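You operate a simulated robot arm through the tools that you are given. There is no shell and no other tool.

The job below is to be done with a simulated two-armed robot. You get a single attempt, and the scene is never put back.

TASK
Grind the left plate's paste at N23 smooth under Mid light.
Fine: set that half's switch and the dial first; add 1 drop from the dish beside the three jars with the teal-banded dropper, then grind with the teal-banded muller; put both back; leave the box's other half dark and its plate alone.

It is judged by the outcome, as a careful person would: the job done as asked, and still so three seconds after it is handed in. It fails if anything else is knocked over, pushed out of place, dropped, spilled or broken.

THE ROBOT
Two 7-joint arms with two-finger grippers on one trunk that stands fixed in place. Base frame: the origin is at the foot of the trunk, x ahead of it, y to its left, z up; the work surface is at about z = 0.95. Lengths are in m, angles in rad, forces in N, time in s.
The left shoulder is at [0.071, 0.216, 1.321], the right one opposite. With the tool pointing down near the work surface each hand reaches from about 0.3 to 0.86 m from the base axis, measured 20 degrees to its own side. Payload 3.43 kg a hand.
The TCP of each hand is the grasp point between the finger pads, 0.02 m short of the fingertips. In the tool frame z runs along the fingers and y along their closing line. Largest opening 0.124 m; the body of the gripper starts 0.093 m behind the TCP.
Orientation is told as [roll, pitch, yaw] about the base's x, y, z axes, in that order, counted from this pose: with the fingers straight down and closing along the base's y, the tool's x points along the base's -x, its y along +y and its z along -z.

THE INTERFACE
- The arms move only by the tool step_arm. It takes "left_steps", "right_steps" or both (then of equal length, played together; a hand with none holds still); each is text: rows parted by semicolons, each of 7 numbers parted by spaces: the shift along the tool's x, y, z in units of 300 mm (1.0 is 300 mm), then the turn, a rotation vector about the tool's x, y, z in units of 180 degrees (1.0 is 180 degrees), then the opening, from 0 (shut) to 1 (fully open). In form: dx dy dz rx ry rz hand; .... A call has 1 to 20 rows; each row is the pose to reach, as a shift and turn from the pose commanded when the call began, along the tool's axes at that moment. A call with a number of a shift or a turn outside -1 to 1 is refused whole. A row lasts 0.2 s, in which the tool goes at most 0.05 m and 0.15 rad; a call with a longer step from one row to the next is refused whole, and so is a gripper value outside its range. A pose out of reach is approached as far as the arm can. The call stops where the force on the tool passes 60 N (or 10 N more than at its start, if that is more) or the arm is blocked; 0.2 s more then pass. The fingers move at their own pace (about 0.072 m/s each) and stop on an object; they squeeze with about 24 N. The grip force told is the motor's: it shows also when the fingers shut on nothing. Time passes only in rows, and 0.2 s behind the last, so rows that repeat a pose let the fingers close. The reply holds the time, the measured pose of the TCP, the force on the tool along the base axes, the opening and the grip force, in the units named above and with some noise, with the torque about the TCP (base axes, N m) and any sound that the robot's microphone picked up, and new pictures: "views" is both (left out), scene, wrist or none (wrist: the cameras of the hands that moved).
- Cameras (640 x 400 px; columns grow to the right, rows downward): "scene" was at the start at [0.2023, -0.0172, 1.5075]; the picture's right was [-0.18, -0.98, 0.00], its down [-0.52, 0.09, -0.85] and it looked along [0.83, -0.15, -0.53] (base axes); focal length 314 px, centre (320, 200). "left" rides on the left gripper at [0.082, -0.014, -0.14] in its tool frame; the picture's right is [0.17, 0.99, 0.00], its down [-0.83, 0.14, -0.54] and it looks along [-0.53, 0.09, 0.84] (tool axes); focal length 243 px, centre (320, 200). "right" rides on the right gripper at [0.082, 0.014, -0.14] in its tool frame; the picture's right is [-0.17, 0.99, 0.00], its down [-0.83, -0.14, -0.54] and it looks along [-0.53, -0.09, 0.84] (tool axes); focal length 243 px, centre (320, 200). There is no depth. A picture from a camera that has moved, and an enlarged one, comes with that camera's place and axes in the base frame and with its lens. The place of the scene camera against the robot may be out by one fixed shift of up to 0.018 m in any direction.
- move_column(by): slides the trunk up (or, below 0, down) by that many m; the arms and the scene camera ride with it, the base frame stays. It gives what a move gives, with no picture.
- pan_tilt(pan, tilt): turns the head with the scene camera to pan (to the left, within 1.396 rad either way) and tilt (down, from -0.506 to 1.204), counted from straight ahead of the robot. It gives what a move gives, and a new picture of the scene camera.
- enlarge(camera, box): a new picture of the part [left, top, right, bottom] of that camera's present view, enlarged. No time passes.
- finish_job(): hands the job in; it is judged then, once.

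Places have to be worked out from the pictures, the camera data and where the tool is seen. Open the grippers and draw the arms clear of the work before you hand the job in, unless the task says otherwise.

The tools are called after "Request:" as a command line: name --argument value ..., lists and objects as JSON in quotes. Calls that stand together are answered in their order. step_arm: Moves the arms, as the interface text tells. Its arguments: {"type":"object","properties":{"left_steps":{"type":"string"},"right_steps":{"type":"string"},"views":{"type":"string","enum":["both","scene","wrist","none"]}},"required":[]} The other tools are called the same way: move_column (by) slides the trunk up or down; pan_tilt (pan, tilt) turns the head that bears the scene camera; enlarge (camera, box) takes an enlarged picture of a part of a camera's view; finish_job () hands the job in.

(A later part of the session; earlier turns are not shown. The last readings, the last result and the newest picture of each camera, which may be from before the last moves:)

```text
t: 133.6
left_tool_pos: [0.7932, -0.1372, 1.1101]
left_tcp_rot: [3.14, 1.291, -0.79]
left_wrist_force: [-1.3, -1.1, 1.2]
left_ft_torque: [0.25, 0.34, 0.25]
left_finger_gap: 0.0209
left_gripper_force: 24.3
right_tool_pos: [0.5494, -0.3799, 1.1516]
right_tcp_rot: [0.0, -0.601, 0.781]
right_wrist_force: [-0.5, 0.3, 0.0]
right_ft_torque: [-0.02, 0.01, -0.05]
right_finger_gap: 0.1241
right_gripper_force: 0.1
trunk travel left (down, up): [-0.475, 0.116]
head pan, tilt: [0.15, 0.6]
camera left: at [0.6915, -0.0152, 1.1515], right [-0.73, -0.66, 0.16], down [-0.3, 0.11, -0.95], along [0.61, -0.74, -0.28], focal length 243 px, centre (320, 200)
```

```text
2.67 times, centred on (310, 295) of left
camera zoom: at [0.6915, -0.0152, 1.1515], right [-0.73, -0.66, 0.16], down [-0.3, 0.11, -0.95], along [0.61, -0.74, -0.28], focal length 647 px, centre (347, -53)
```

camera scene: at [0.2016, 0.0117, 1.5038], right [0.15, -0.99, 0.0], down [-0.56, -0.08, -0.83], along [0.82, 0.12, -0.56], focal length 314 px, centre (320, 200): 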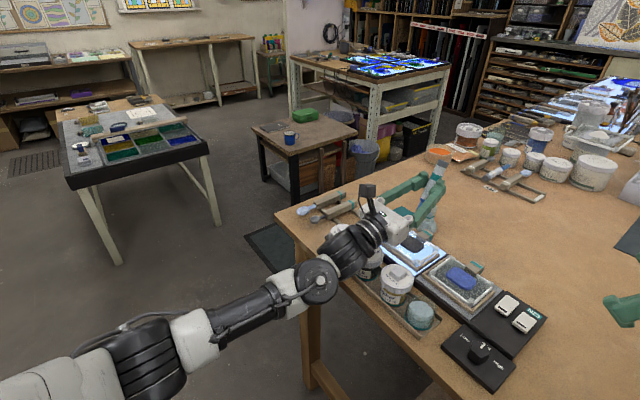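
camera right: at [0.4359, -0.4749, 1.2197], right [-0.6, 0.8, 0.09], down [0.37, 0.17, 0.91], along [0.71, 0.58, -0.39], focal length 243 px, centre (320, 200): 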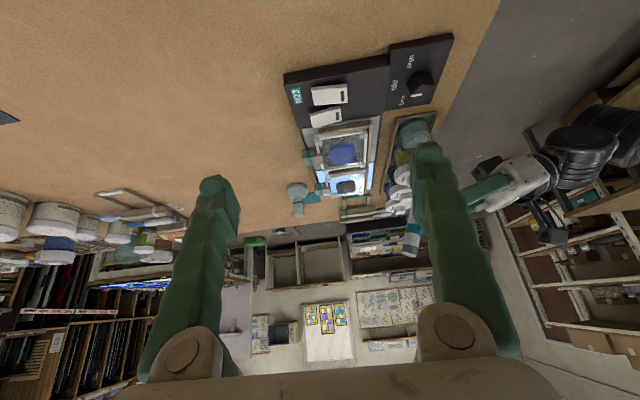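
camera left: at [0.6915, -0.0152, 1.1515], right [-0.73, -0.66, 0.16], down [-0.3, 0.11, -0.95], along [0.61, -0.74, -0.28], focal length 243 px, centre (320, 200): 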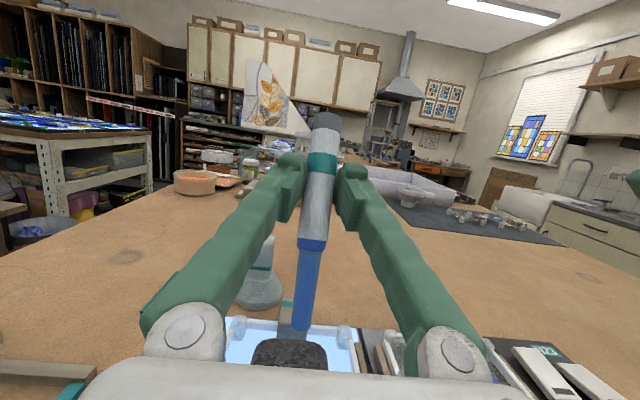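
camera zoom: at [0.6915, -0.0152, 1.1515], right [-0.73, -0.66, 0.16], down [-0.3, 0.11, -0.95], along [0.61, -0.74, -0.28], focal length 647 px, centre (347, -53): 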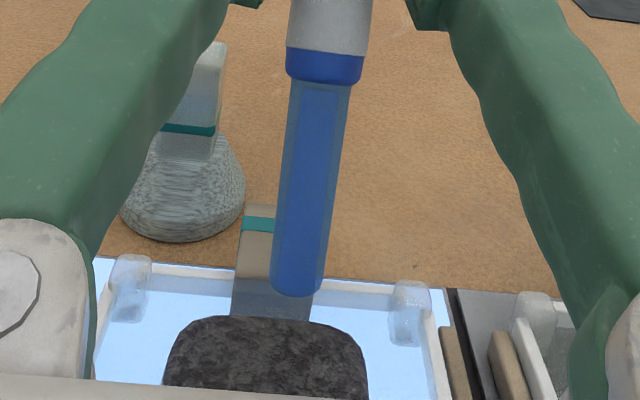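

The wrist torque rose slightly: the back of the hand may be touching a jar lid beneath it. I raise straight up at once and check the jars.

Request:
step_arm --left_steps "0.096 0 0.0276 0 0 0 0.1; 0.192 0 0.0551 0 0 0 0.1; 0.256 0 0.0735 0 0 0 0.1" --views "both"

Request:
enlarge --camera "scene" --box '[310, 200, 450, 340]'

Request:
enlarge --camera "right" --box '[340, 100, 460, 230]'

```text
t: 134.4
left_tool_pos: [0.7937, -0.1366, 1.19]
left_tcp_rot: [3.142, 1.294, -0.788]
left_wrist_force: [0.2, 0.0, -0.7]
left_ft_torque: [0.01, 0.01, 0.01]
left_finger_gap: 0.0209
left_gripper_force: 23.8
right_tool_pos: [0.5501, -0.3813, 1.1525]
right_tcp_rot: [0.002, -0.602, 0.781]
right_wrist_force: [-0.1, 0.1, 0.8]
right_ft_torque: [0.0, 0.02, 0.01]
right_finger_gap: 0.1238
right_gripper_force: 0.1
trunk travel left (down, up): [-0.475, 0.116]
head pan, tilt: [0.15, 0.6]
camera scene: at [0.2017, 0.0119, 1.5038], right [0.15, -0.99, 0.0], down [-0.56, -0.08, -0.83], along [0.82, 0.12, -0.56], focal length 314 px, centre (320, 200)
camera left: at [0.693, -0.0148, 1.2307], right [-0.73, -0.66, 0.16], down [-0.3, 0.11, -0.95], along [0.61, -0.74, -0.28], focal length 243 px, centre (320, 200)
```

scene: 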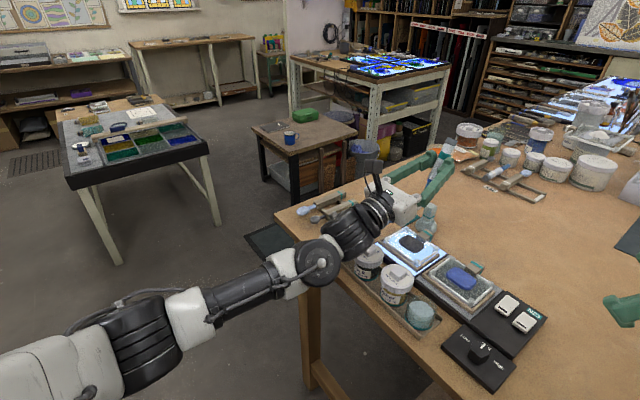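
left: 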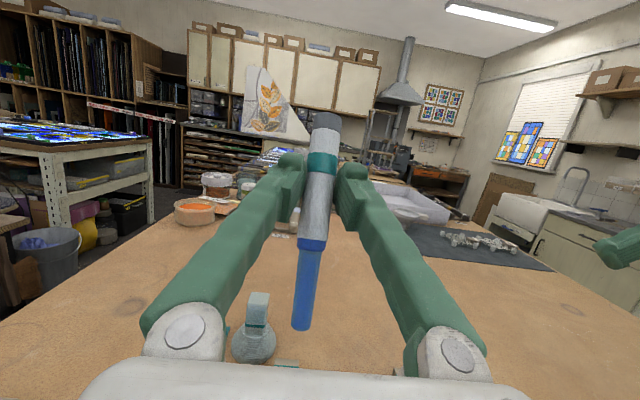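

```text
2.86 times, centred on (380, 270) of scene
camera zoom: at [0.2017, 0.0119, 1.5038], right [0.15, -0.99, 0.0], down [-0.56, -0.08, -0.83], along [0.82, 0.12, -0.56], focal length 897 px, centre (149, 0)
```

zoom: 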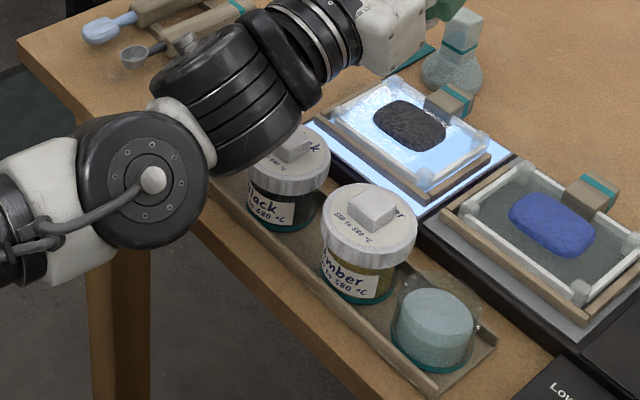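

```text
3.08 times, centred on (400, 165) of right
camera zoom: at [0.4359, -0.4751, 1.2196], right [-0.6, 0.8, 0.09], down [0.37, 0.17, 0.91], along [0.71, 0.58, -0.39], focal length 746 px, centre (74, 308)
```

zoom: 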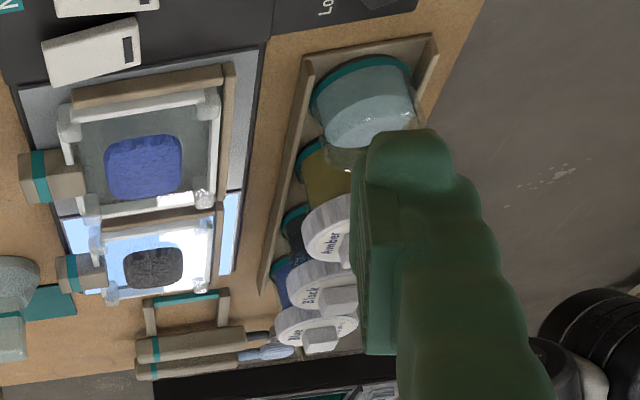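

All three jars stand undisturbed. To keep the back of the hand well above the lids I level the hand (pitch 1.57, tip about 50° down) and place the tip over the paste at z ≈ 1.06 first.

Request:
step_arm --left_steps "-0.0601 -0.0023 0.0098 0 -0.0297 0 0.1; -0.1203 -0.0045 0.0197 0 -0.0594 0 0.1; -0.1804 -0.0068 0.0295 0 -0.0891 0 0.1; -0.1804 -0.0068 0.0295 0 -0.0891 0 0.1" --views "both"

Request:
enlarge --camera "right" --box '[280, 120, 420, 230]'

Request:
enlarge --camera "left" --box '[230, 200, 390, 350]'

```text
t: 135.4
left_tool_pos: [0.8122, -0.1528, 1.1408]
left_tcp_rot: [-0.088, 1.57, 2.266]
left_wrist_force: [-0.2, 0.2, -0.2]
left_ft_torque: [0.0, -0.02, 0.01]
left_finger_gap: 0.0207
left_gripper_force: 24.5
right_tool_pos: [0.5496, -0.3811, 1.1514]
right_tcp_rot: [0.0, -0.602, 0.782]
right_wrist_force: [-0.1, 0.7, 0.5]
right_ft_torque: [0.0, -0.02, 0.0]
right_finger_gap: 0.1241
right_gripper_force: 0.0
trunk travel left (down, up): [-0.475, 0.116]
head pan, tilt: [0.15, 0.6]
camera scene: at [0.2016, 0.012, 1.5038], right [0.15, -0.99, 0.0], down [-0.56, -0.08, -0.83], along [0.82, 0.12, -0.56], focal length 314 px, centre (320, 200)
camera left: at [0.7229, -0.0428, 1.2234], right [-0.7, -0.7, 0.17], down [-0.48, 0.28, -0.83], along [0.53, -0.66, -0.53], focal length 243 px, centre (320, 200)
```

scene: 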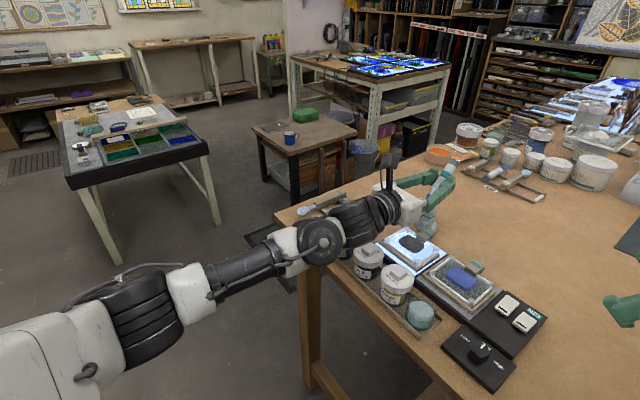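
left: 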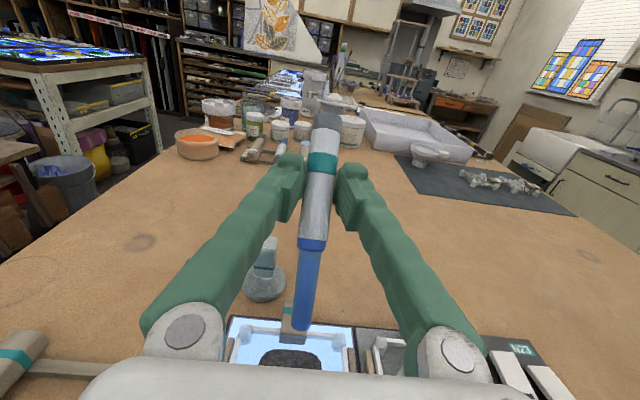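

```text
3.64 times, centred on (350, 175) of right
camera zoom: at [0.4358, -0.4751, 1.2197], right [-0.6, 0.8, 0.09], down [0.37, 0.17, 0.91], along [0.71, 0.58, -0.39], focal length 882 px, centre (211, 291)
```

zoom: 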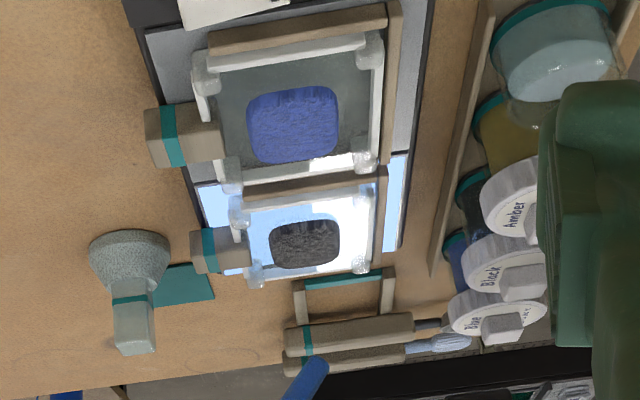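

```text
2.67 times, centred on (310, 275) of left
camera zoom: at [0.7229, -0.0428, 1.2234], right [-0.7, -0.7, 0.17], down [-0.48, 0.28, -0.83], along [0.53, -0.66, -0.53], focal length 647 px, centre (347, 0)
```

zoom: 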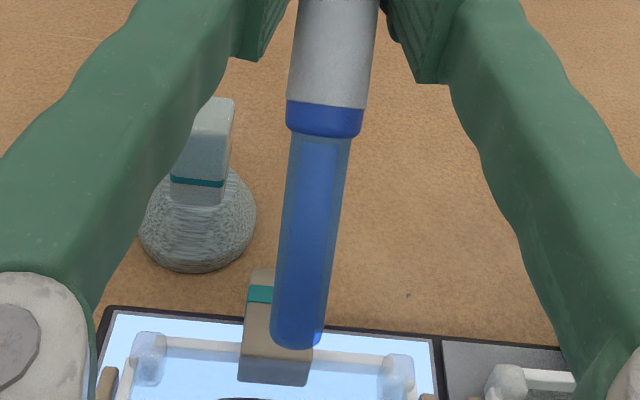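

Tip at (0.7775, -0.118, 1.060). I lower it 4 cm toward the paste, watching forces.

Request:
step_arm --left_steps "-0.05 0 0 0 0 0 0.1; -0.1 0 0 0 0 0 0.1; -0.1333 0 0 0 0 0 0.1; -0.1333 0 0 0 0 0 0.1" --views "wrist"

Request:
enlarge --camera "right" --box '[280, 120, 420, 230]'

Request:
enlarge --camera "left" --box '[230, 230, 390, 380]'

```text
t: 136.4
left_tool_pos: [0.8119, -0.1528, 1.1001]
left_tcp_rot: [-0.011, 1.569, 2.341]
left_wrist_force: [-0.6, 0.1, -0.6]
left_ft_torque: [-0.03, 0.02, -0.02]
left_finger_gap: 0.0207
left_gripper_force: 23.6
right_tool_pos: [0.5494, -0.38, 1.1511]
right_tcp_rot: [0.002, -0.602, 0.782]
right_wrist_force: [-0.4, -0.1, 0.6]
right_ft_torque: [0.0, -0.02, -0.01]
right_finger_gap: 0.1239
right_gripper_force: 0.0
trunk travel left (down, up): [-0.475, 0.116]
head pan, tilt: [0.15, 0.6]
camera left: at [0.7226, -0.0425, 1.1828], right [-0.7, -0.7, 0.17], down [-0.48, 0.28, -0.83], along [0.53, -0.66, -0.53], focal length 243 px, centre (320, 200)
```

left: 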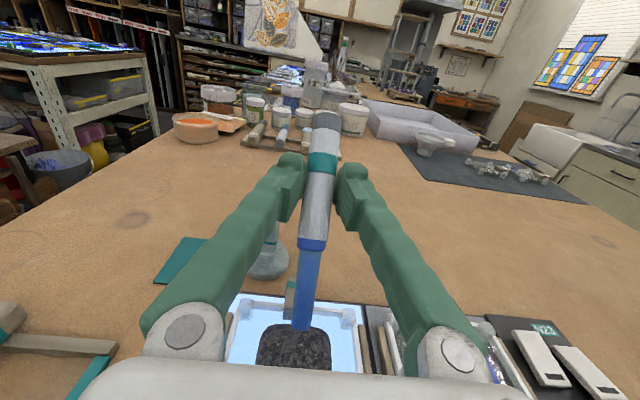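

```text
3.64 times, centred on (350, 175) of right
camera zoom: at [0.4358, -0.4751, 1.2196], right [-0.6, 0.8, 0.09], down [0.37, 0.17, 0.91], along [0.71, 0.58, -0.39], focal length 882 px, centre (211, 291)
```

zoom: 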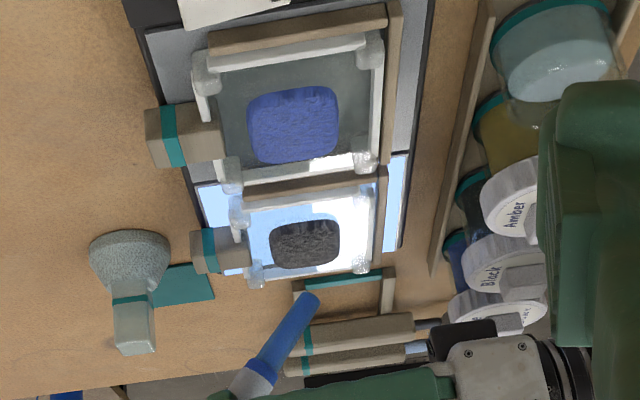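

```text
2.67 times, centred on (310, 305) of left
camera zoom: at [0.7226, -0.0425, 1.1828], right [-0.7, -0.7, 0.17], down [-0.48, 0.28, -0.83], along [0.53, -0.66, -0.53], focal length 647 px, centre (347, -80)
```

zoom: 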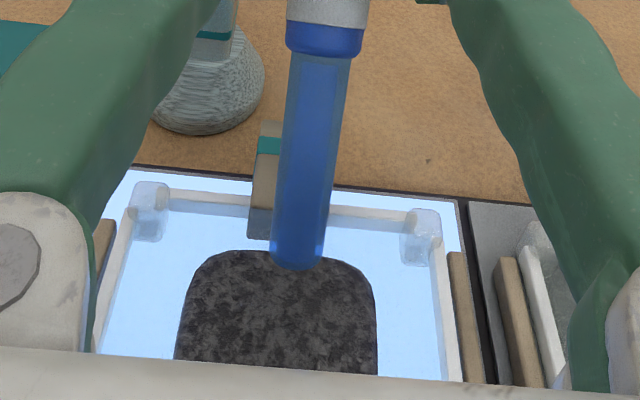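

No contact, no drop yet. I lower another 15 mm (tip ≈ 1.005) and hold briefly.

Request:
step_arm --left_steps "-0.025 0 0 0 0 0 0.1; -0.05 0 0 0 0 0 0.1; -0.05 0 0 0 0 0 0.1; -0.05 0 0 0 0 0 0.1" --views "wrist"

Request:
enlarge --camera "left" --box '[230, 230, 390, 380]'

```text
t: 137.4
left_tool_pos: [0.8112, -0.1538, 1.0851]
left_tcp_rot: [-0.053, 1.57, 2.301]
left_wrist_force: [-0.4, -0.7, -1.6]
left_ft_torque: [0.03, 0.01, 0.0]
left_finger_gap: 0.0206
left_gripper_force: 24.2
right_tool_pos: [0.5503, -0.3793, 1.1523]
right_tcp_rot: [0.002, -0.602, 0.782]
right_wrist_force: [0.8, 0.2, 0.6]
right_ft_torque: [-0.02, -0.01, 0.02]
right_finger_gap: 0.1237
right_gripper_force: 0.1
trunk travel left (down, up): [-0.475, 0.116]
head pan, tilt: [0.15, 0.6]
camera left: at [0.7223, -0.0422, 1.1675], right [-0.7, -0.7, 0.17], down [-0.48, 0.28, -0.83], along [0.53, -0.66, -0.53], focal length 243 px, centre (320, 200)
```

left: 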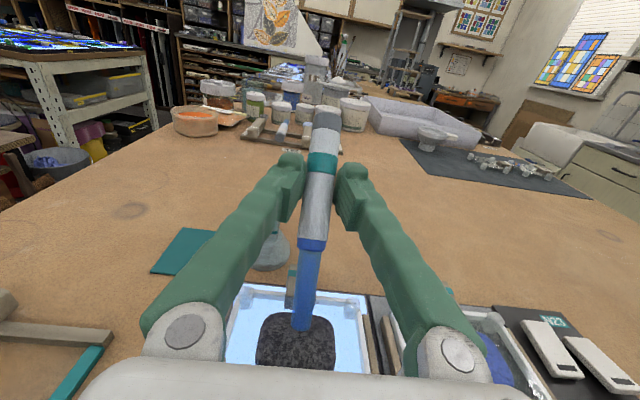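

```text
2.67 times, centred on (310, 305) of left
camera zoom: at [0.7223, -0.0422, 1.1675], right [-0.7, -0.7, 0.17], down [-0.48, 0.28, -0.83], along [0.53, -0.66, -0.53], focal length 647 px, centre (347, -80)
```

zoom: 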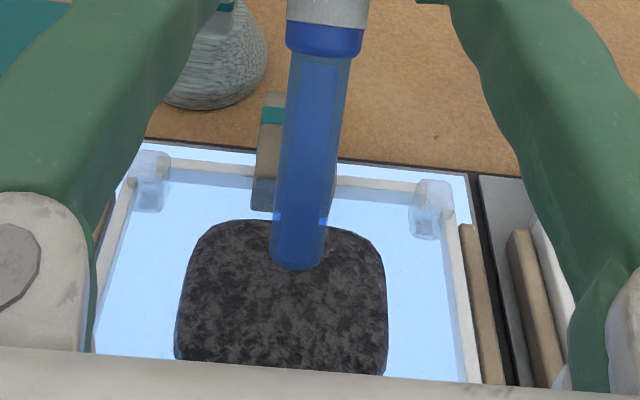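

No drop by proximity alone. While exactly over the paste, I try a brief firmer squeeze (command 0) and look.

Request:
step_arm --left_steps "0 0 0 0 0 0 0.05; 0 0 0 0 0 0 0" --views "wrist"

Request:
enlarge --camera "left" --box '[230, 230, 390, 380]'

```text
t: 138.0
left_tool_pos: [0.811, -0.1524, 1.0846]
left_tcp_rot: [-0.101, 1.57, 2.252]
left_wrist_force: [0.1, -0.1, -0.2]
left_ft_torque: [0.03, 0.02, 0.0]
left_finger_gap: 0.0209
left_gripper_force: 24.0
right_tool_pos: [0.5506, -0.3805, 1.1516]
right_tcp_rot: [0.003, -0.601, 0.783]
right_wrist_force: [-0.3, -0.7, -0.4]
right_ft_torque: [-0.03, -0.02, 0.0]
right_finger_gap: 0.124
right_gripper_force: 0.0
trunk travel left (down, up): [-0.475, 0.116]
head pan, tilt: [0.15, 0.6]
camera left: at [0.7223, -0.0421, 1.1676], right [-0.7, -0.7, 0.17], down [-0.48, 0.28, -0.83], along [0.53, -0.66, -0.53], focal length 243 px, centre (320, 200)
```

left: 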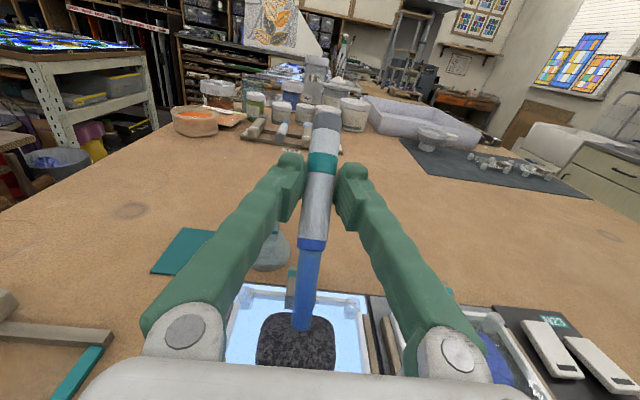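

```text
2.67 times, centred on (310, 305) of left
camera zoom: at [0.7223, -0.0421, 1.1676], right [-0.7, -0.7, 0.17], down [-0.48, 0.28, -0.83], along [0.53, -0.66, -0.53], focal length 647 px, centre (347, -80)
```

zoom: 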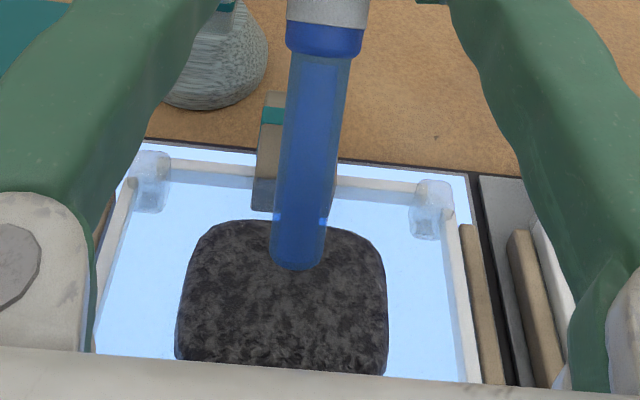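

No effect. I lower a further 8 mm (tip about 9 mm above the paste), watching the wrist clearance over the jar lids.

Request:
step_arm --left_steps "-0.0133 0 0 0 0 0 0.05; -0.0267 0 0 0 0 0 0.05; -0.0267 0 0 0 0 0 0.05; -0.0267 0 0 0 0 0 0.05" --views "wrist"

Request:
enlarge --camera "left" --box '[230, 230, 390, 380]'

```text
t: 139.0
left_tool_pos: [0.8112, -0.152, 1.0775]
left_tcp_rot: [0.007, 1.571, 2.361]
left_wrist_force: [0.4, 0.6, -1.5]
left_ft_torque: [0.05, 0.01, -0.03]
left_finger_gap: 0.0208
left_gripper_force: 23.6
right_tool_pos: [0.5487, -0.3807, 1.1526]
right_tcp_rot: [0.002, -0.601, 0.78]
right_wrist_force: [-0.2, -0.3, 0.1]
right_ft_torque: [0.0, -0.01, -0.01]
right_finger_gap: 0.1243
right_gripper_force: 0.1
trunk travel left (down, up): [-0.475, 0.116]
head pan, tilt: [0.15, 0.6]
camera left: at [0.7226, -0.0418, 1.1597], right [-0.7, -0.7, 0.17], down [-0.48, 0.28, -0.83], along [0.53, -0.66, -0.53], focal length 243 px, centre (320, 200)
```

left: 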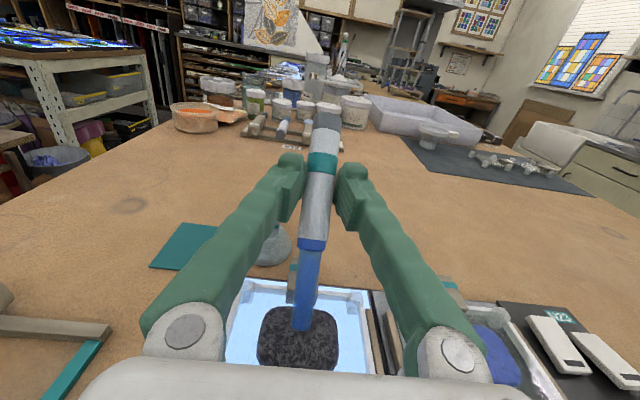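

```text
2.67 times, centred on (310, 305) of left
camera zoom: at [0.7226, -0.0418, 1.1597], right [-0.7, -0.7, 0.17], down [-0.48, 0.28, -0.83], along [0.53, -0.66, -0.53], focal length 647 px, centre (347, -80)
```

zoom: 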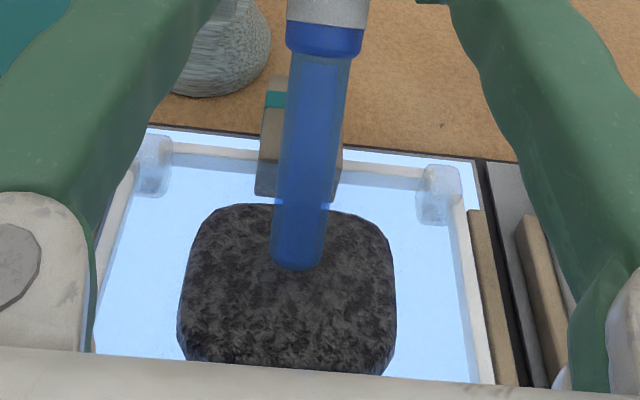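

Still none. Touching off on the paste seems the next natural thing; I tilt to pitch 1.45 (more room over the jars) keeping the tip in place, then lower in small steps.

Request:
step_arm --left_steps "-0.0108 0 0.0155 0 -0.0191 0 0.05; -0.0217 0 0.031 0 -0.0382 0 0.05; -0.0217 0 0.031 0 -0.0382 0 0.05" --views "none"

Request:
step_arm --left_steps "-0.0132 0 0.0016 0 0 0 0.05; -0.0165 0 0.002 0 0 0 0.05" --views "wrist"

Request:
enlarge --camera "left" --box '[230, 230, 390, 380]'

```text
t: 139.8
left_tool_pos: [0.8177, -0.1593, 1.0708]
left_tcp_rot: [-0.001, 1.449, 2.351]
left_wrist_force: [0.3, -0.5, -0.5]
left_ft_torque: [0.0, -0.03, -0.02]
left_finger_gap: 0.0207
left_gripper_force: 24.0
right_tool_pos: [0.5502, -0.3808, 1.1505]
right_tcp_rot: [0.001, -0.602, 0.782]
right_wrist_force: [-0.4, 0.2, 0.5]
right_ft_torque: [0.0, 0.0, -0.02]
right_finger_gap: 0.1241
right_gripper_force: 0.0
trunk travel left (down, up): [-0.475, 0.116]
head pan, tilt: [0.15, 0.6]
```

```text
t: 140.4
left_tool_pos: [0.8181, -0.1572, 1.0659]
left_tcp_rot: [0.001, 1.452, 2.358]
left_wrist_force: [-0.8, -0.5, -0.6]
left_ft_torque: [0.0, 0.05, 0.02]
left_finger_gap: 0.0206
left_gripper_force: 23.9
right_tool_pos: [0.5502, -0.3806, 1.1516]
right_tcp_rot: [0.002, -0.601, 0.781]
right_wrist_force: [0.0, 0.0, 1.1]
right_ft_torque: [0.05, 0.01, -0.02]
right_finger_gap: 0.1238
right_gripper_force: 0.1
trunk travel left (down, up): [-0.475, 0.116]
head pan, tilt: [0.15, 0.6]
camera left: at [0.737, -0.0558, 1.1649], right [-0.68, -0.71, 0.16], down [-0.55, 0.35, -0.76], along [0.48, -0.61, -0.63], focal length 243 px, centre (320, 200)
```

left: 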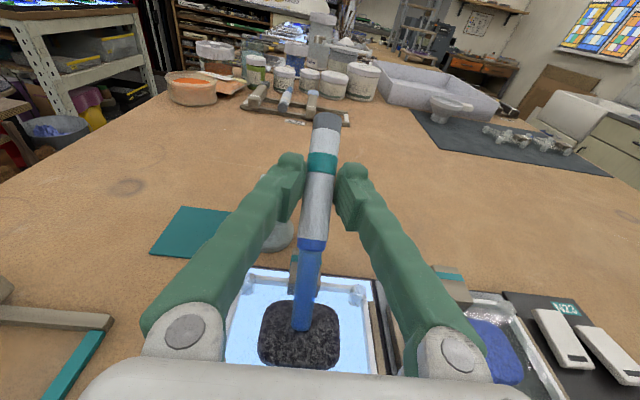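

```text
2.67 times, centred on (310, 305) of left
camera zoom: at [0.737, -0.0558, 1.1649], right [-0.68, -0.71, 0.16], down [-0.55, 0.35, -0.76], along [0.48, -0.61, -0.63], focal length 647 px, centre (347, -80)
```

zoom: 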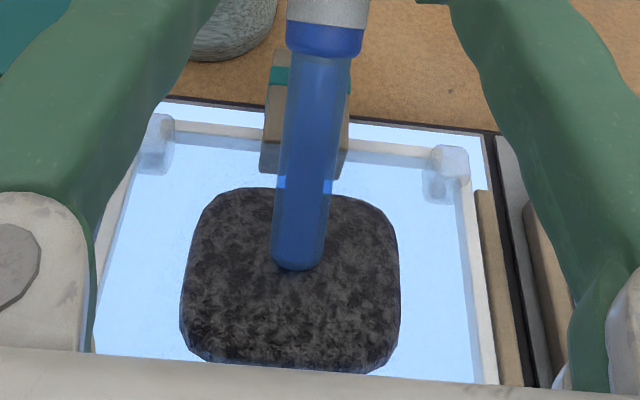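

Tip about 4 mm above the paste. I continue down in 2 mm steps.

Request:
step_arm --left_steps "-0.0066 0 0.0008 0 0 0 0.05; -0.0132 0 0.0016 0 0 0 0.05; -0.0132 0 0.0016 0 0 0 0.05" --views "wrist"

Request:
enlarge --camera "left" --box '[230, 230, 390, 380]'

```text
t: 141.2
left_tool_pos: [0.8168, -0.1586, 1.0622]
left_tcp_rot: [0.0, 1.451, 2.356]
left_wrist_force: [-0.6, -0.7, -0.7]
left_ft_torque: [-0.01, -0.04, 0.0]
left_finger_gap: 0.0212
left_gripper_force: 23.8
right_tool_pos: [0.5492, -0.3792, 1.1516]
right_tcp_rot: [0.002, -0.601, 0.78]
right_wrist_force: [-0.2, 0.3, -0.3]
right_ft_torque: [0.01, 0.0, -0.02]
right_finger_gap: 0.1238
right_gripper_force: 0.0
trunk travel left (down, up): [-0.475, 0.116]
head pan, tilt: [0.15, 0.6]
camera left: at [0.7363, -0.0557, 1.1608], right [-0.68, -0.71, 0.16], down [-0.55, 0.35, -0.76], along [0.48, -0.61, -0.63], focal length 243 px, centre (320, 200)
```

left: 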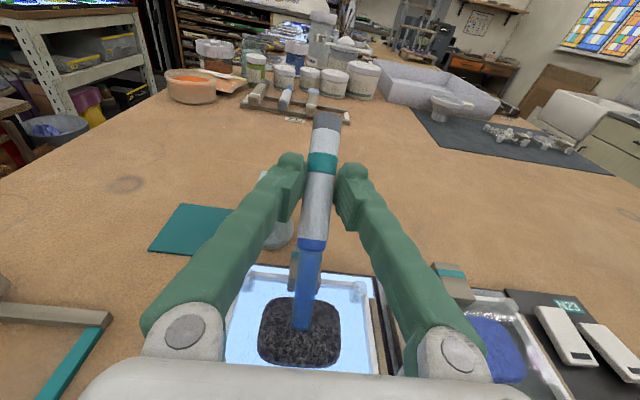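

```text
2.67 times, centred on (310, 305) of left
camera zoom: at [0.7363, -0.0557, 1.1608], right [-0.68, -0.71, 0.16], down [-0.55, 0.35, -0.76], along [0.48, -0.61, -0.63], focal length 647 px, centre (347, -80)
```

zoom: 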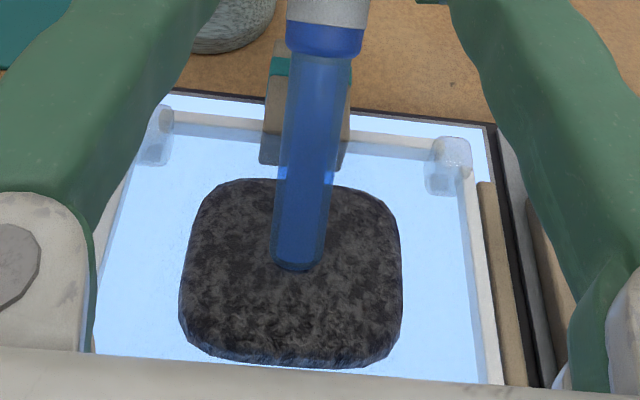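

Request:
step_arm --left_steps "-0.0066 0 0.0008 0 0 0 0.05; -0.0132 0 0.0016 0 0 0 0.05; -0.0132 0 0.0016 0 0 0 0.05" --views "wrist"

Request:
enlarge --camera "left" --box '[230, 230, 390, 380]'

```text
t: 142.0
left_tool_pos: [0.8173, -0.1587, 1.0613]
left_tcp_rot: [-0.008, 1.454, 2.349]
left_wrist_force: [3.1, -0.8, 10.2]
left_ft_torque: [0.41, 0.28, -0.09]
left_finger_gap: 0.0209
left_gripper_force: 23.7
right_tool_pos: [0.548, -0.3795, 1.1529]
right_tcp_rot: [0.0, -0.602, 0.782]
right_wrist_force: [-0.8, -0.7, -0.3]
right_ft_torque: [0.02, -0.01, 0.0]
right_finger_gap: 0.1238
right_gripper_force: 0.0
trunk travel left (down, up): [-0.475, 0.116]
head pan, tilt: [0.15, 0.6]
camera left: at [0.7359, -0.0563, 1.1596], right [-0.69, -0.71, 0.16], down [-0.54, 0.35, -0.76], along [0.48, -0.61, -0.63], focal length 243 px, centre (320, 200)
```

left: 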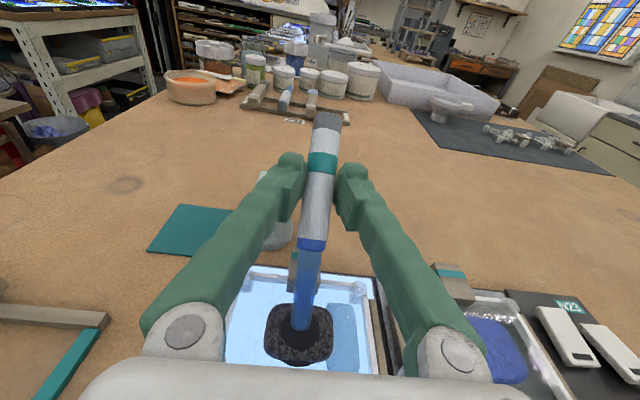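

```text
2.67 times, centred on (310, 305) of left
camera zoom: at [0.7359, -0.0563, 1.1596], right [-0.69, -0.71, 0.16], down [-0.54, 0.35, -0.76], along [0.48, -0.61, -0.63], focal length 647 px, centre (347, -80)
```

zoom: 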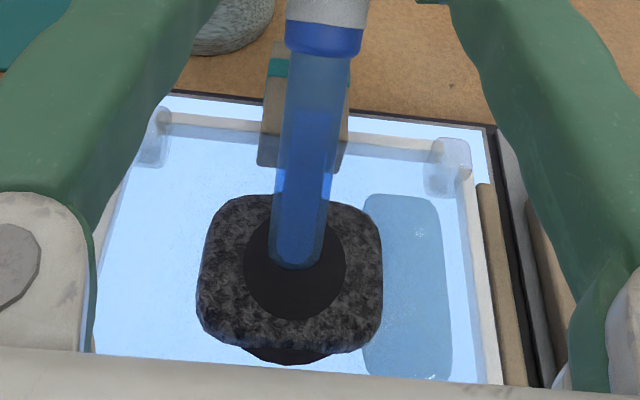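

Touching released a drop: a dark wet spot appeared on the paste. I lift straight off at once so no second drop follows.

Request:
step_arm --left_steps "0.1 0 -0.012 0 0 0 0.05; 0.2 0 -0.024 0 0 0 0.05; 0.3 0 -0.036 0 0 0 0.05" --views "wrist"

Request:
enlarge --camera "left" --box '[210, 200, 410, 390]'

Request:
enlarge --camera "right" --box '[280, 120, 420, 230]'

```text
t: 142.8
left_tool_pos: [0.818, -0.1579, 1.1495]
left_tcp_rot: [-0.006, 1.447, 2.348]
left_wrist_force: [0.0, -0.3, -1.6]
left_ft_torque: [0.0, 0.01, -0.02]
left_finger_gap: 0.0208
left_gripper_force: 23.9
right_tool_pos: [0.55, -0.3815, 1.1514]
right_tcp_rot: [0.003, -0.603, 0.782]
right_wrist_force: [1.1, -0.4, -0.4]
right_ft_torque: [-0.01, 0.01, 0.01]
right_finger_gap: 0.1242
right_gripper_force: 0.0
trunk travel left (down, up): [-0.475, 0.116]
head pan, tilt: [0.15, 0.6]
camera left: at [0.7361, -0.0563, 1.2477], right [-0.68, -0.71, 0.16], down [-0.55, 0.35, -0.76], along [0.48, -0.61, -0.63], focal length 243 px, centre (320, 200)
```

left: 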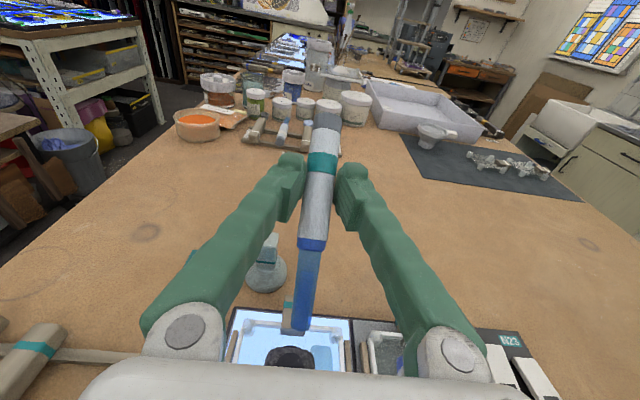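

```text
2.11 times, centred on (310, 295) of left
camera zoom: at [0.7361, -0.0563, 1.2477], right [-0.68, -0.71, 0.16], down [-0.55, 0.35, -0.76], along [0.48, -0.61, -0.63], focal length 511 px, centre (341, 0)
```

zoom: 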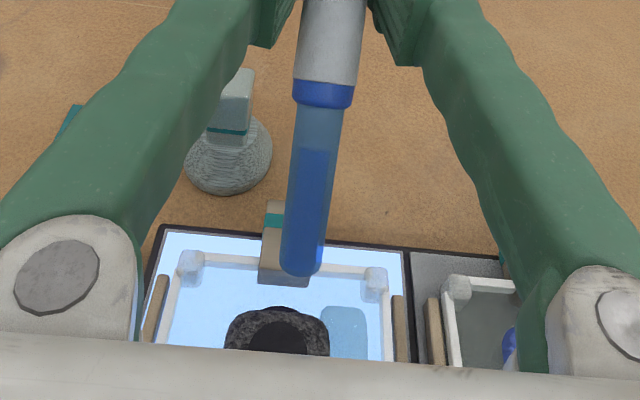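

```text
3.64 times, centred on (350, 175) of right
camera zoom: at [0.4358, -0.4752, 1.2196], right [-0.6, 0.8, 0.09], down [0.37, 0.17, 0.91], along [0.71, 0.58, -0.39], focal length 882 px, centre (211, 291)
```

zoom: 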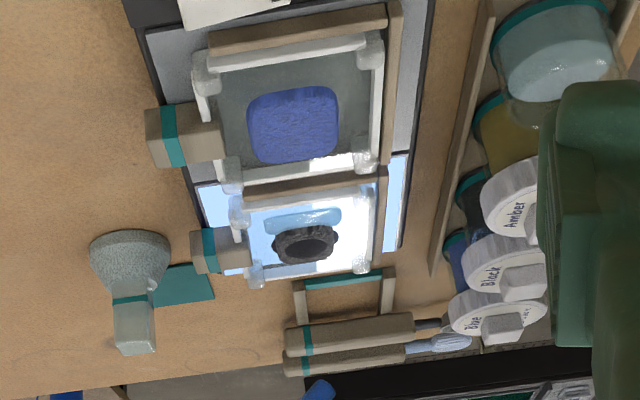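

One drop's worth has left the nozzle (its fill dropped by about a third) and the paste shows a wet spot. The dropper sits unchanged in the hand. I carry it back over its rack, turning it level again (pitch 0.70).

Request:
step_arm --left_steps "-0.029 -0.0791 -0.0422 0 -0.034 0 0.05; -0.058 -0.1583 -0.0844 0 -0.0679 0 0.05; -0.087 -0.2374 -0.1266 0 -0.1019 0 0.05; -0.116 -0.3166 -0.1687 0 -0.1359 0 0.05; -0.145 -0.3957 -0.2109 0 -0.1699 0 0.05; -0.174 -0.4749 -0.2531 0 -0.2038 0 0.05; -0.203 -0.554 -0.2953 0 -0.2378 0 0.05; -0.203 -0.554 -0.2953 0 -0.2378 0 0.05" --views "both"

```text
t: 144.6
left_tool_pos: [0.8689, 0.0266, 1.0999]
left_tcp_rot: [0.002, 0.701, 2.354]
left_wrist_force: [-0.4, 0.8, -0.4]
left_ft_torque: [-0.02, -0.01, -0.01]
left_finger_gap: 0.0206
left_gripper_force: 24.0
right_tool_pos: [0.5502, -0.3804, 1.1514]
right_tcp_rot: [0.0, -0.602, 0.781]
right_wrist_force: [0.4, -0.1, 0.2]
right_ft_torque: [0.01, 0.03, 0.03]
right_finger_gap: 0.124
right_gripper_force: 0.0
trunk travel left (down, up): [-0.475, 0.116]
head pan, tilt: [0.15, 0.6]
camera scene: at [0.2017, 0.0124, 1.5037], right [0.15, -0.99, 0.0], down [-0.56, -0.08, -0.82], along [0.82, 0.12, -0.57], focal length 314 px, centre (320, 200)
camera left: at [0.859, 0.0566, 1.2597], right [-0.61, -0.79, 0.11], down [-0.79, 0.6, -0.12], along [0.03, -0.16, -0.99], focal length 243 px, centre (320, 200)
```

scene: 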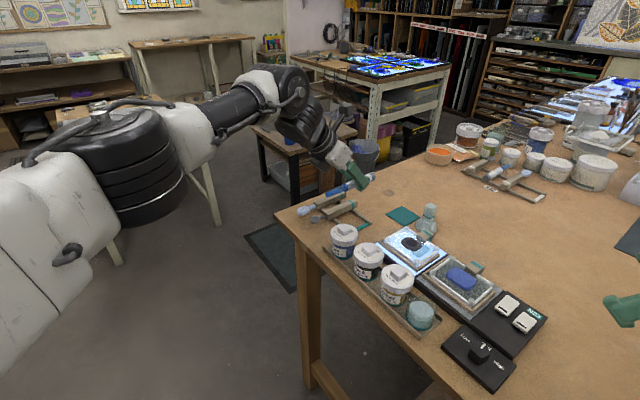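
left: 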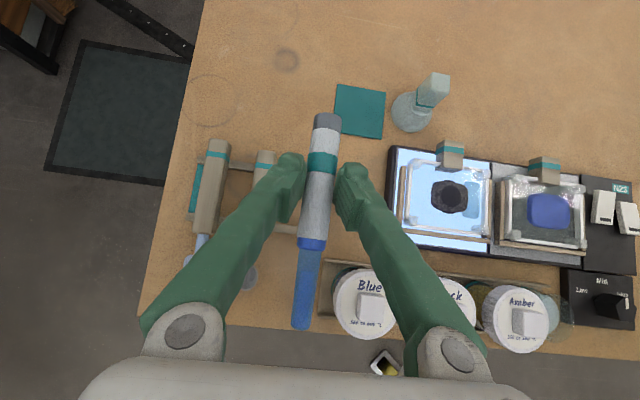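

Everything is in place below. I lower the dropper onto its rails, first to about z 1.00.

Request:
step_arm --left_steps "-0.073 -0.0047 0.0838 0 0 0 0.05; -0.146 -0.0047 0.1676 0 0 0 0.05; -0.2187 -0.0047 0.2513 0 0 0 0.05; -0.2395 -0.0047 0.2756 0 0 0 0.05" --views "wrist"

Request:
enlarge --camera "left" --box '[230, 90, 410, 260]'

```text
t: 145.6
left_tool_pos: [0.8671, 0.0285, 0.989]
left_tcp_rot: [-0.001, 0.704, 2.354]
left_wrist_force: [0.3, 0.3, -1.1]
left_ft_torque: [0.01, 0.03, 0.04]
left_finger_gap: 0.0207
left_gripper_force: 23.9
right_tool_pos: [0.548, -0.3804, 1.1525]
right_tcp_rot: [0.001, -0.603, 0.782]
right_wrist_force: [-0.1, 0.1, -0.5]
right_ft_torque: [0.01, -0.02, -0.01]
right_finger_gap: 0.1239
right_gripper_force: 0.0
trunk travel left (down, up): [-0.475, 0.116]
head pan, tilt: [0.15, 0.6]
camera left: at [0.8583, 0.0577, 1.1482], right [-0.61, -0.79, 0.11], down [-0.79, 0.6, -0.13], along [0.03, -0.16, -0.99], focal length 243 px, centre (320, 200)
```

left: 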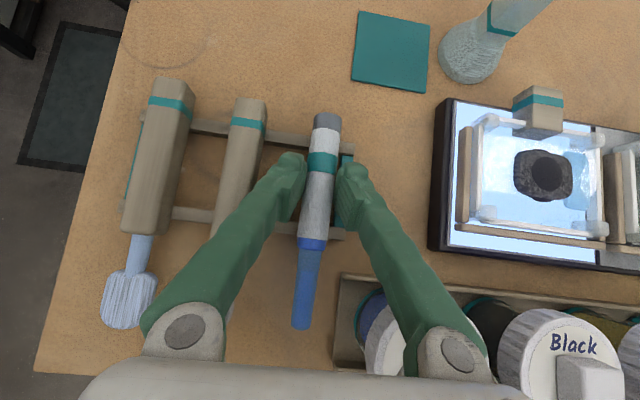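

```text
2.35 times, centred on (320, 175) of left
camera zoom: at [0.8583, 0.0577, 1.1482], right [-0.61, -0.79, 0.11], down [-0.79, 0.6, -0.13], along [0.03, -0.16, -0.99], focal length 571 px, centre (320, 259)
```

zoom: 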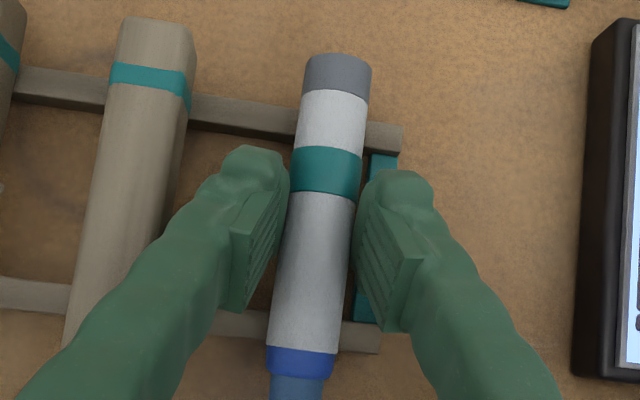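

Aligned as before. I lower the last 6 mm and check for contact with the rails.

Request:
step_arm --left_steps "-0.0065 0 0.0076 0 0 0 0.05; -0.013 0 0.0153 0 0 0 0.05; -0.013 0 0.0153 0 0 0 0.05" --views "none"

```text
t: 146.4
left_tool_pos: [0.8688, 0.0272, 0.9847]
left_tcp_rot: [-0.002, 0.705, 2.353]
left_wrist_force: [1.0, 0.3, 3.8]
left_ft_torque: [-0.09, -0.27, 0.03]
left_finger_gap: 0.0208
left_gripper_force: 24.4
right_tool_pos: [0.5497, -0.3799, 1.152]
right_tcp_rot: [-0.001, -0.602, 0.782]
right_wrist_force: [-0.7, -0.2, 0.3]
right_ft_torque: [0.02, 0.01, -0.02]
right_finger_gap: 0.1241
right_gripper_force: 0.2
trunk travel left (down, up): [-0.475, 0.116]
head pan, tilt: [0.15, 0.6]
```

The dropper rests on the rails (3.8 N). I open the fingers gently.

Request:
step_arm --left_steps "0 0 0 0 0 0 0.19; 0 0 0 0 0 0 0.23; 0 0 0 0 0 0 0.274; 0 0 0 0 0 0 0.274" --views "wrist"

Request:
enlarge --camera "left" --box '[230, 90, 410, 260]'

```text
t: 147.4
left_tool_pos: [0.8671, 0.0282, 0.9845]
left_tcp_rot: [0.0, 0.704, 2.355]
left_wrist_force: [0.3, -0.6, -0.4]
left_ft_torque: [-0.03, 0.03, 0.01]
left_finger_gap: 0.0342
left_gripper_force: 0.0
right_tool_pos: [0.549, -0.38, 1.1518]
right_tcp_rot: [0.0, -0.603, 0.783]
right_wrist_force: [0.0, 0.6, 0.5]
right_ft_torque: [0.0, 0.04, 0.0]
right_finger_gap: 0.124
right_gripper_force: 0.1
trunk travel left (down, up): [-0.475, 0.116]
head pan, tilt: [0.15, 0.6]
camera left: at [0.8582, 0.0579, 1.1432], right [-0.61, -0.79, 0.11], down [-0.79, 0.6, -0.13], along [0.03, -0.16, -0.99], focal length 243 px, centre (320, 200)
```

left: 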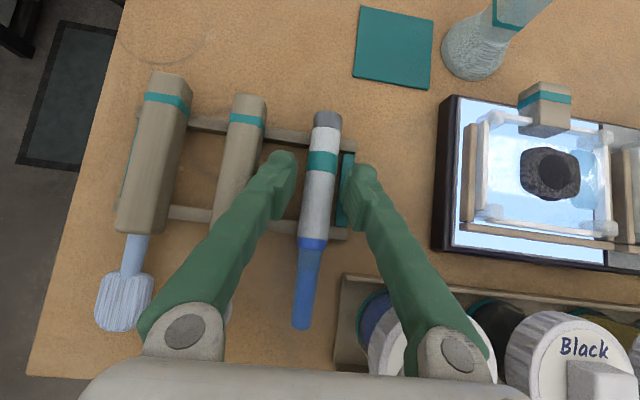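

```text
2.35 times, centred on (320, 175) of left
camera zoom: at [0.8582, 0.0579, 1.1432], right [-0.61, -0.79, 0.11], down [-0.79, 0.6, -0.13], along [0.03, -0.16, -0.99], focal length 571 px, centre (320, 259)
```

zoom: 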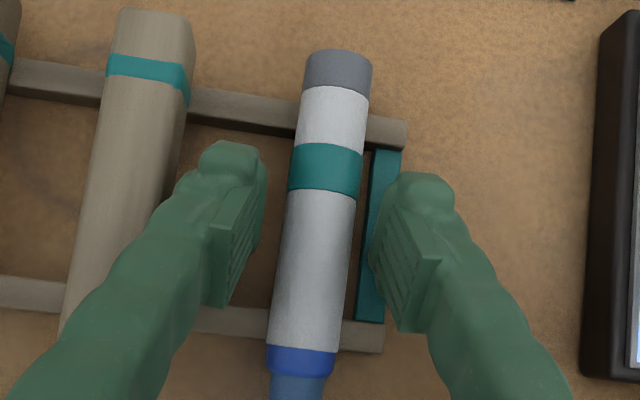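

The dropper is back in its place. I lift the left hand straight up and away.

Request:
step_arm --left_steps "0.0538 0 -0.0636 0 0 0 0.274; 0.1077 0 -0.1273 0 0 0 0.274; 0.1615 0 -0.1909 0 0 0 0.3; 0.2153 0 -0.2545 0 0 0 0.5" --views "wrist"

Request:
enlarge --camera "left" --box '[180, 60, 600, 340]'

Request:
enlarge --camera "left" --box '[370, 130, 510, 250]'

```text
t: 148.4
left_tool_pos: [0.8684, 0.0268, 1.0824]
left_tcp_rot: [0.0, 0.704, 2.355]
left_wrist_force: [0.2, -0.1, -0.4]
left_ft_torque: [0.01, 0.01, 0.02]
left_finger_gap: 0.0619
left_gripper_force: 0.0
right_tool_pos: [0.5492, -0.3801, 1.152]
right_tcp_rot: [-0.001, -0.602, 0.781]
right_wrist_force: [-0.7, -1.0, 0.3]
right_ft_torque: [0.02, -0.01, -0.02]
right_finger_gap: 0.1243
right_gripper_force: 0.0
trunk travel left (down, up): [-0.475, 0.116]
head pan, tilt: [0.15, 0.6]
camera left: at [0.8586, 0.057, 1.243], right [-0.61, -0.79, 0.11], down [-0.79, 0.6, -0.13], along [0.03, -0.16, -0.99], focal length 243 px, centre (320, 200)
```

left: 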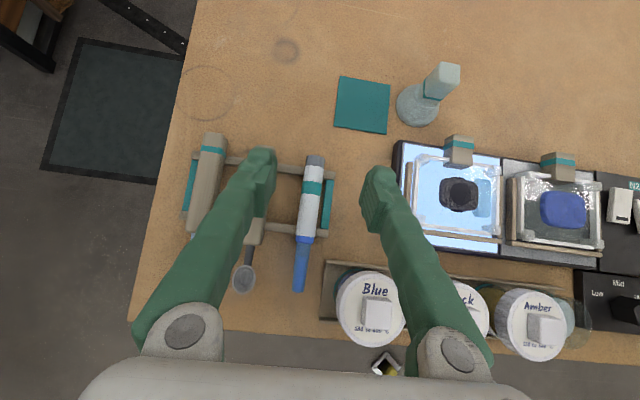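

```text
1.43 times, centred on (390, 200) of left
camera zoom: at [0.8586, 0.057, 1.243], right [-0.61, -0.79, 0.11], down [-0.79, 0.6, -0.13], along [0.03, -0.16, -0.99], focal length 347 px, centre (220, 200)
```

zoom: 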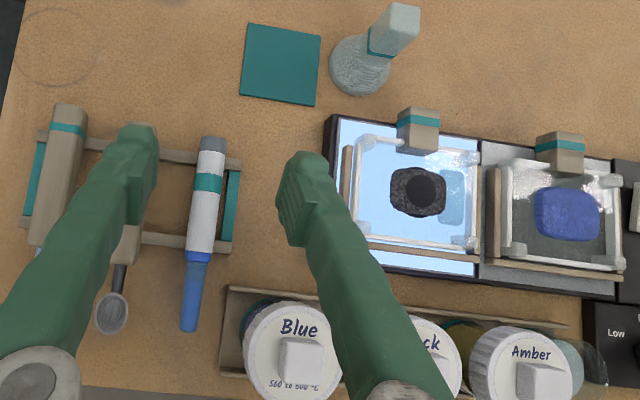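

```text
3.33 times, centred on (440, 190) of left
camera zoom: at [0.8586, 0.057, 1.243], right [-0.61, -0.79, 0.11], down [-0.79, 0.6, -0.13], along [0.03, -0.16, -0.99], focal length 809 px, centre (-80, 233)
```

zoom: 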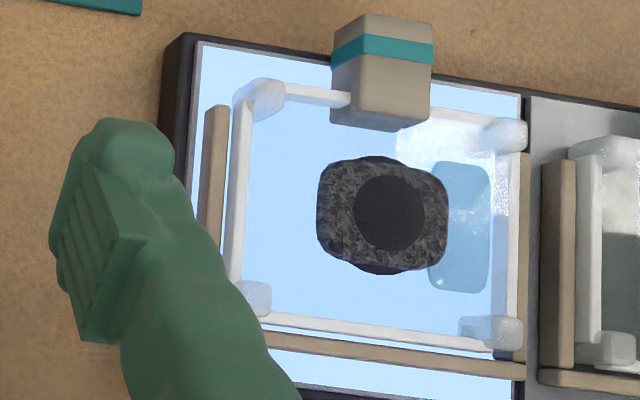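

The dropper lies on its rack just as before and the plate holds one wet spot. Next the muller at about (0.89, -0.168): the left hand approaches from the user side with its camera on top, so I test whether it can hover over the muller with pitch 1.1.

Request:
step_arm --left_steps "0.0801 0.0816 0.0345 0 0.0252 0 0.5; 0.1602 0.1631 0.0691 0 0.0504 0 0.5; 0.2402 0.2447 0.1036 0 0.0756 0 0.5; 0.3203 0.3262 0.1382 0 0.1008 0 0.5; 0.4004 0.4078 0.1727 0 0.126 0 0.5; 0.4004 0.4078 0.1727 0 0.126 0 0.5" --views "wrist"

```text
t: 149.8
left_tool_pos: [0.87, -0.1476, 1.1213]
left_tcp_rot: [0.001, 1.1, 2.355]
left_wrist_force: [0.1, 0.6, -0.2]
left_ft_torque: [-0.03, 0.01, -0.01]
left_finger_gap: 0.0621
left_gripper_force: 0.1
right_tool_pos: [0.5493, -0.3797, 1.1526]
right_tcp_rot: [0.002, -0.601, 0.781]
right_wrist_force: [0.5, 1.7, 0.6]
right_ft_torque: [-0.01, 0.0, 0.01]
right_finger_gap: 0.1238
right_gripper_force: 0.1
trunk travel left (down, up): [-0.475, 0.116]
head pan, tilt: [0.15, 0.6]
camera left: at [0.8182, -0.0748, 1.2587], right [-0.65, -0.75, 0.15], down [-0.7, 0.51, -0.5], along [0.3, -0.42, -0.86], focal length 243 px, centre (320, 200)
```

left: 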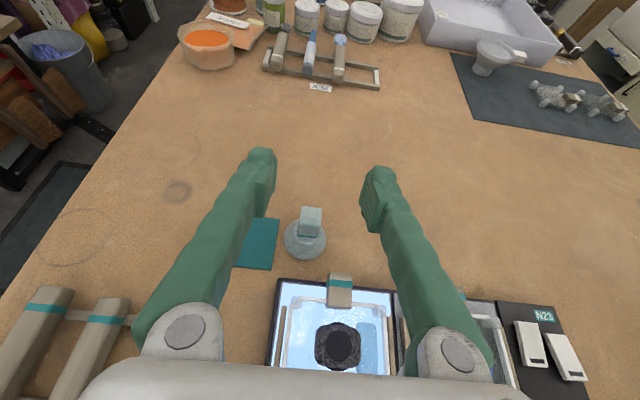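

Reached. I enlarge the view of the muller to fix its position and handle orientation.

Request:
enlarge --camera "left" --box '[250, 180, 390, 290]'

Request:
enlarge --camera "left" --box '[260, 265, 410, 385]'

Request:
enlarge --camera "scene" --box '[380, 190, 480, 280]'

```text
3.64 times, centred on (320, 235) of left
camera zoom: at [0.8182, -0.0748, 1.2587], right [-0.65, -0.75, 0.15], down [-0.7, 0.51, -0.5], along [0.3, -0.42, -0.86], focal length 882 px, centre (320, 73)
```

zoom: 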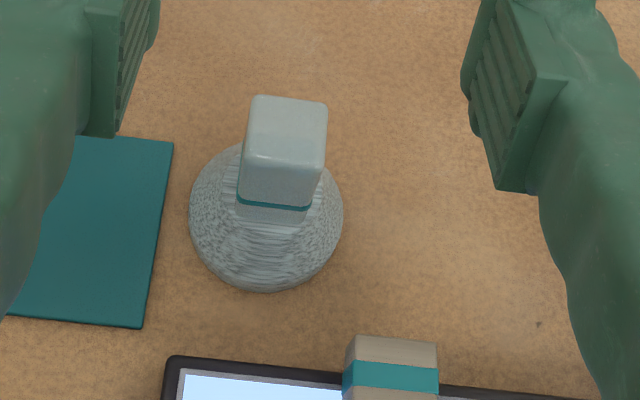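

```text
3.33 times, centred on (335, 325) of left
camera zoom: at [0.8182, -0.0748, 1.2587], right [-0.65, -0.75, 0.15], down [-0.7, 0.51, -0.5], along [0.3, -0.42, -0.86], focal length 809 px, centre (270, -217)
```

zoom: 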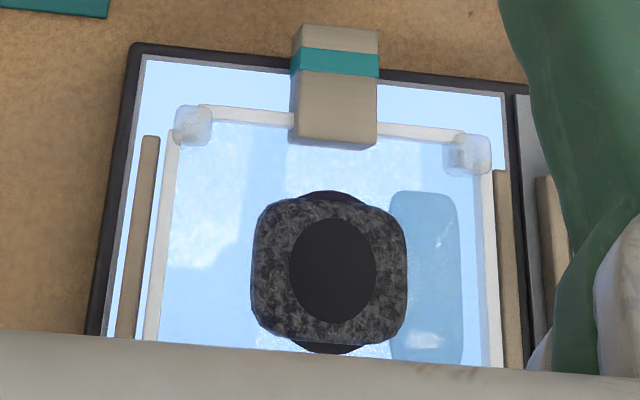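

```text
4.44 times, centred on (430, 235) of scene
camera zoom: at [0.2016, 0.0126, 1.5038], right [0.15, -0.99, 0.0], down [-0.56, -0.09, -0.82], along [0.82, 0.12, -0.57], focal length 1396 px, centre (-169, 44)
```

zoom: 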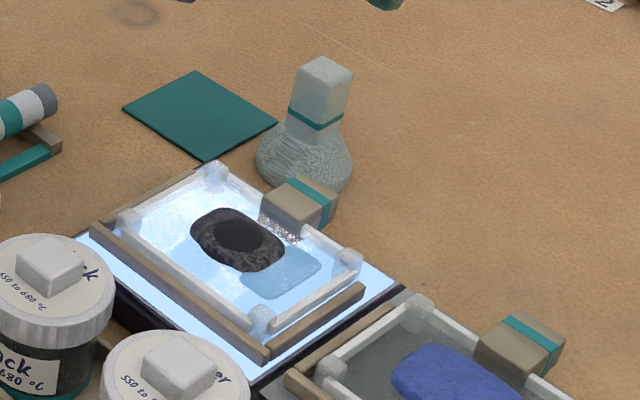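

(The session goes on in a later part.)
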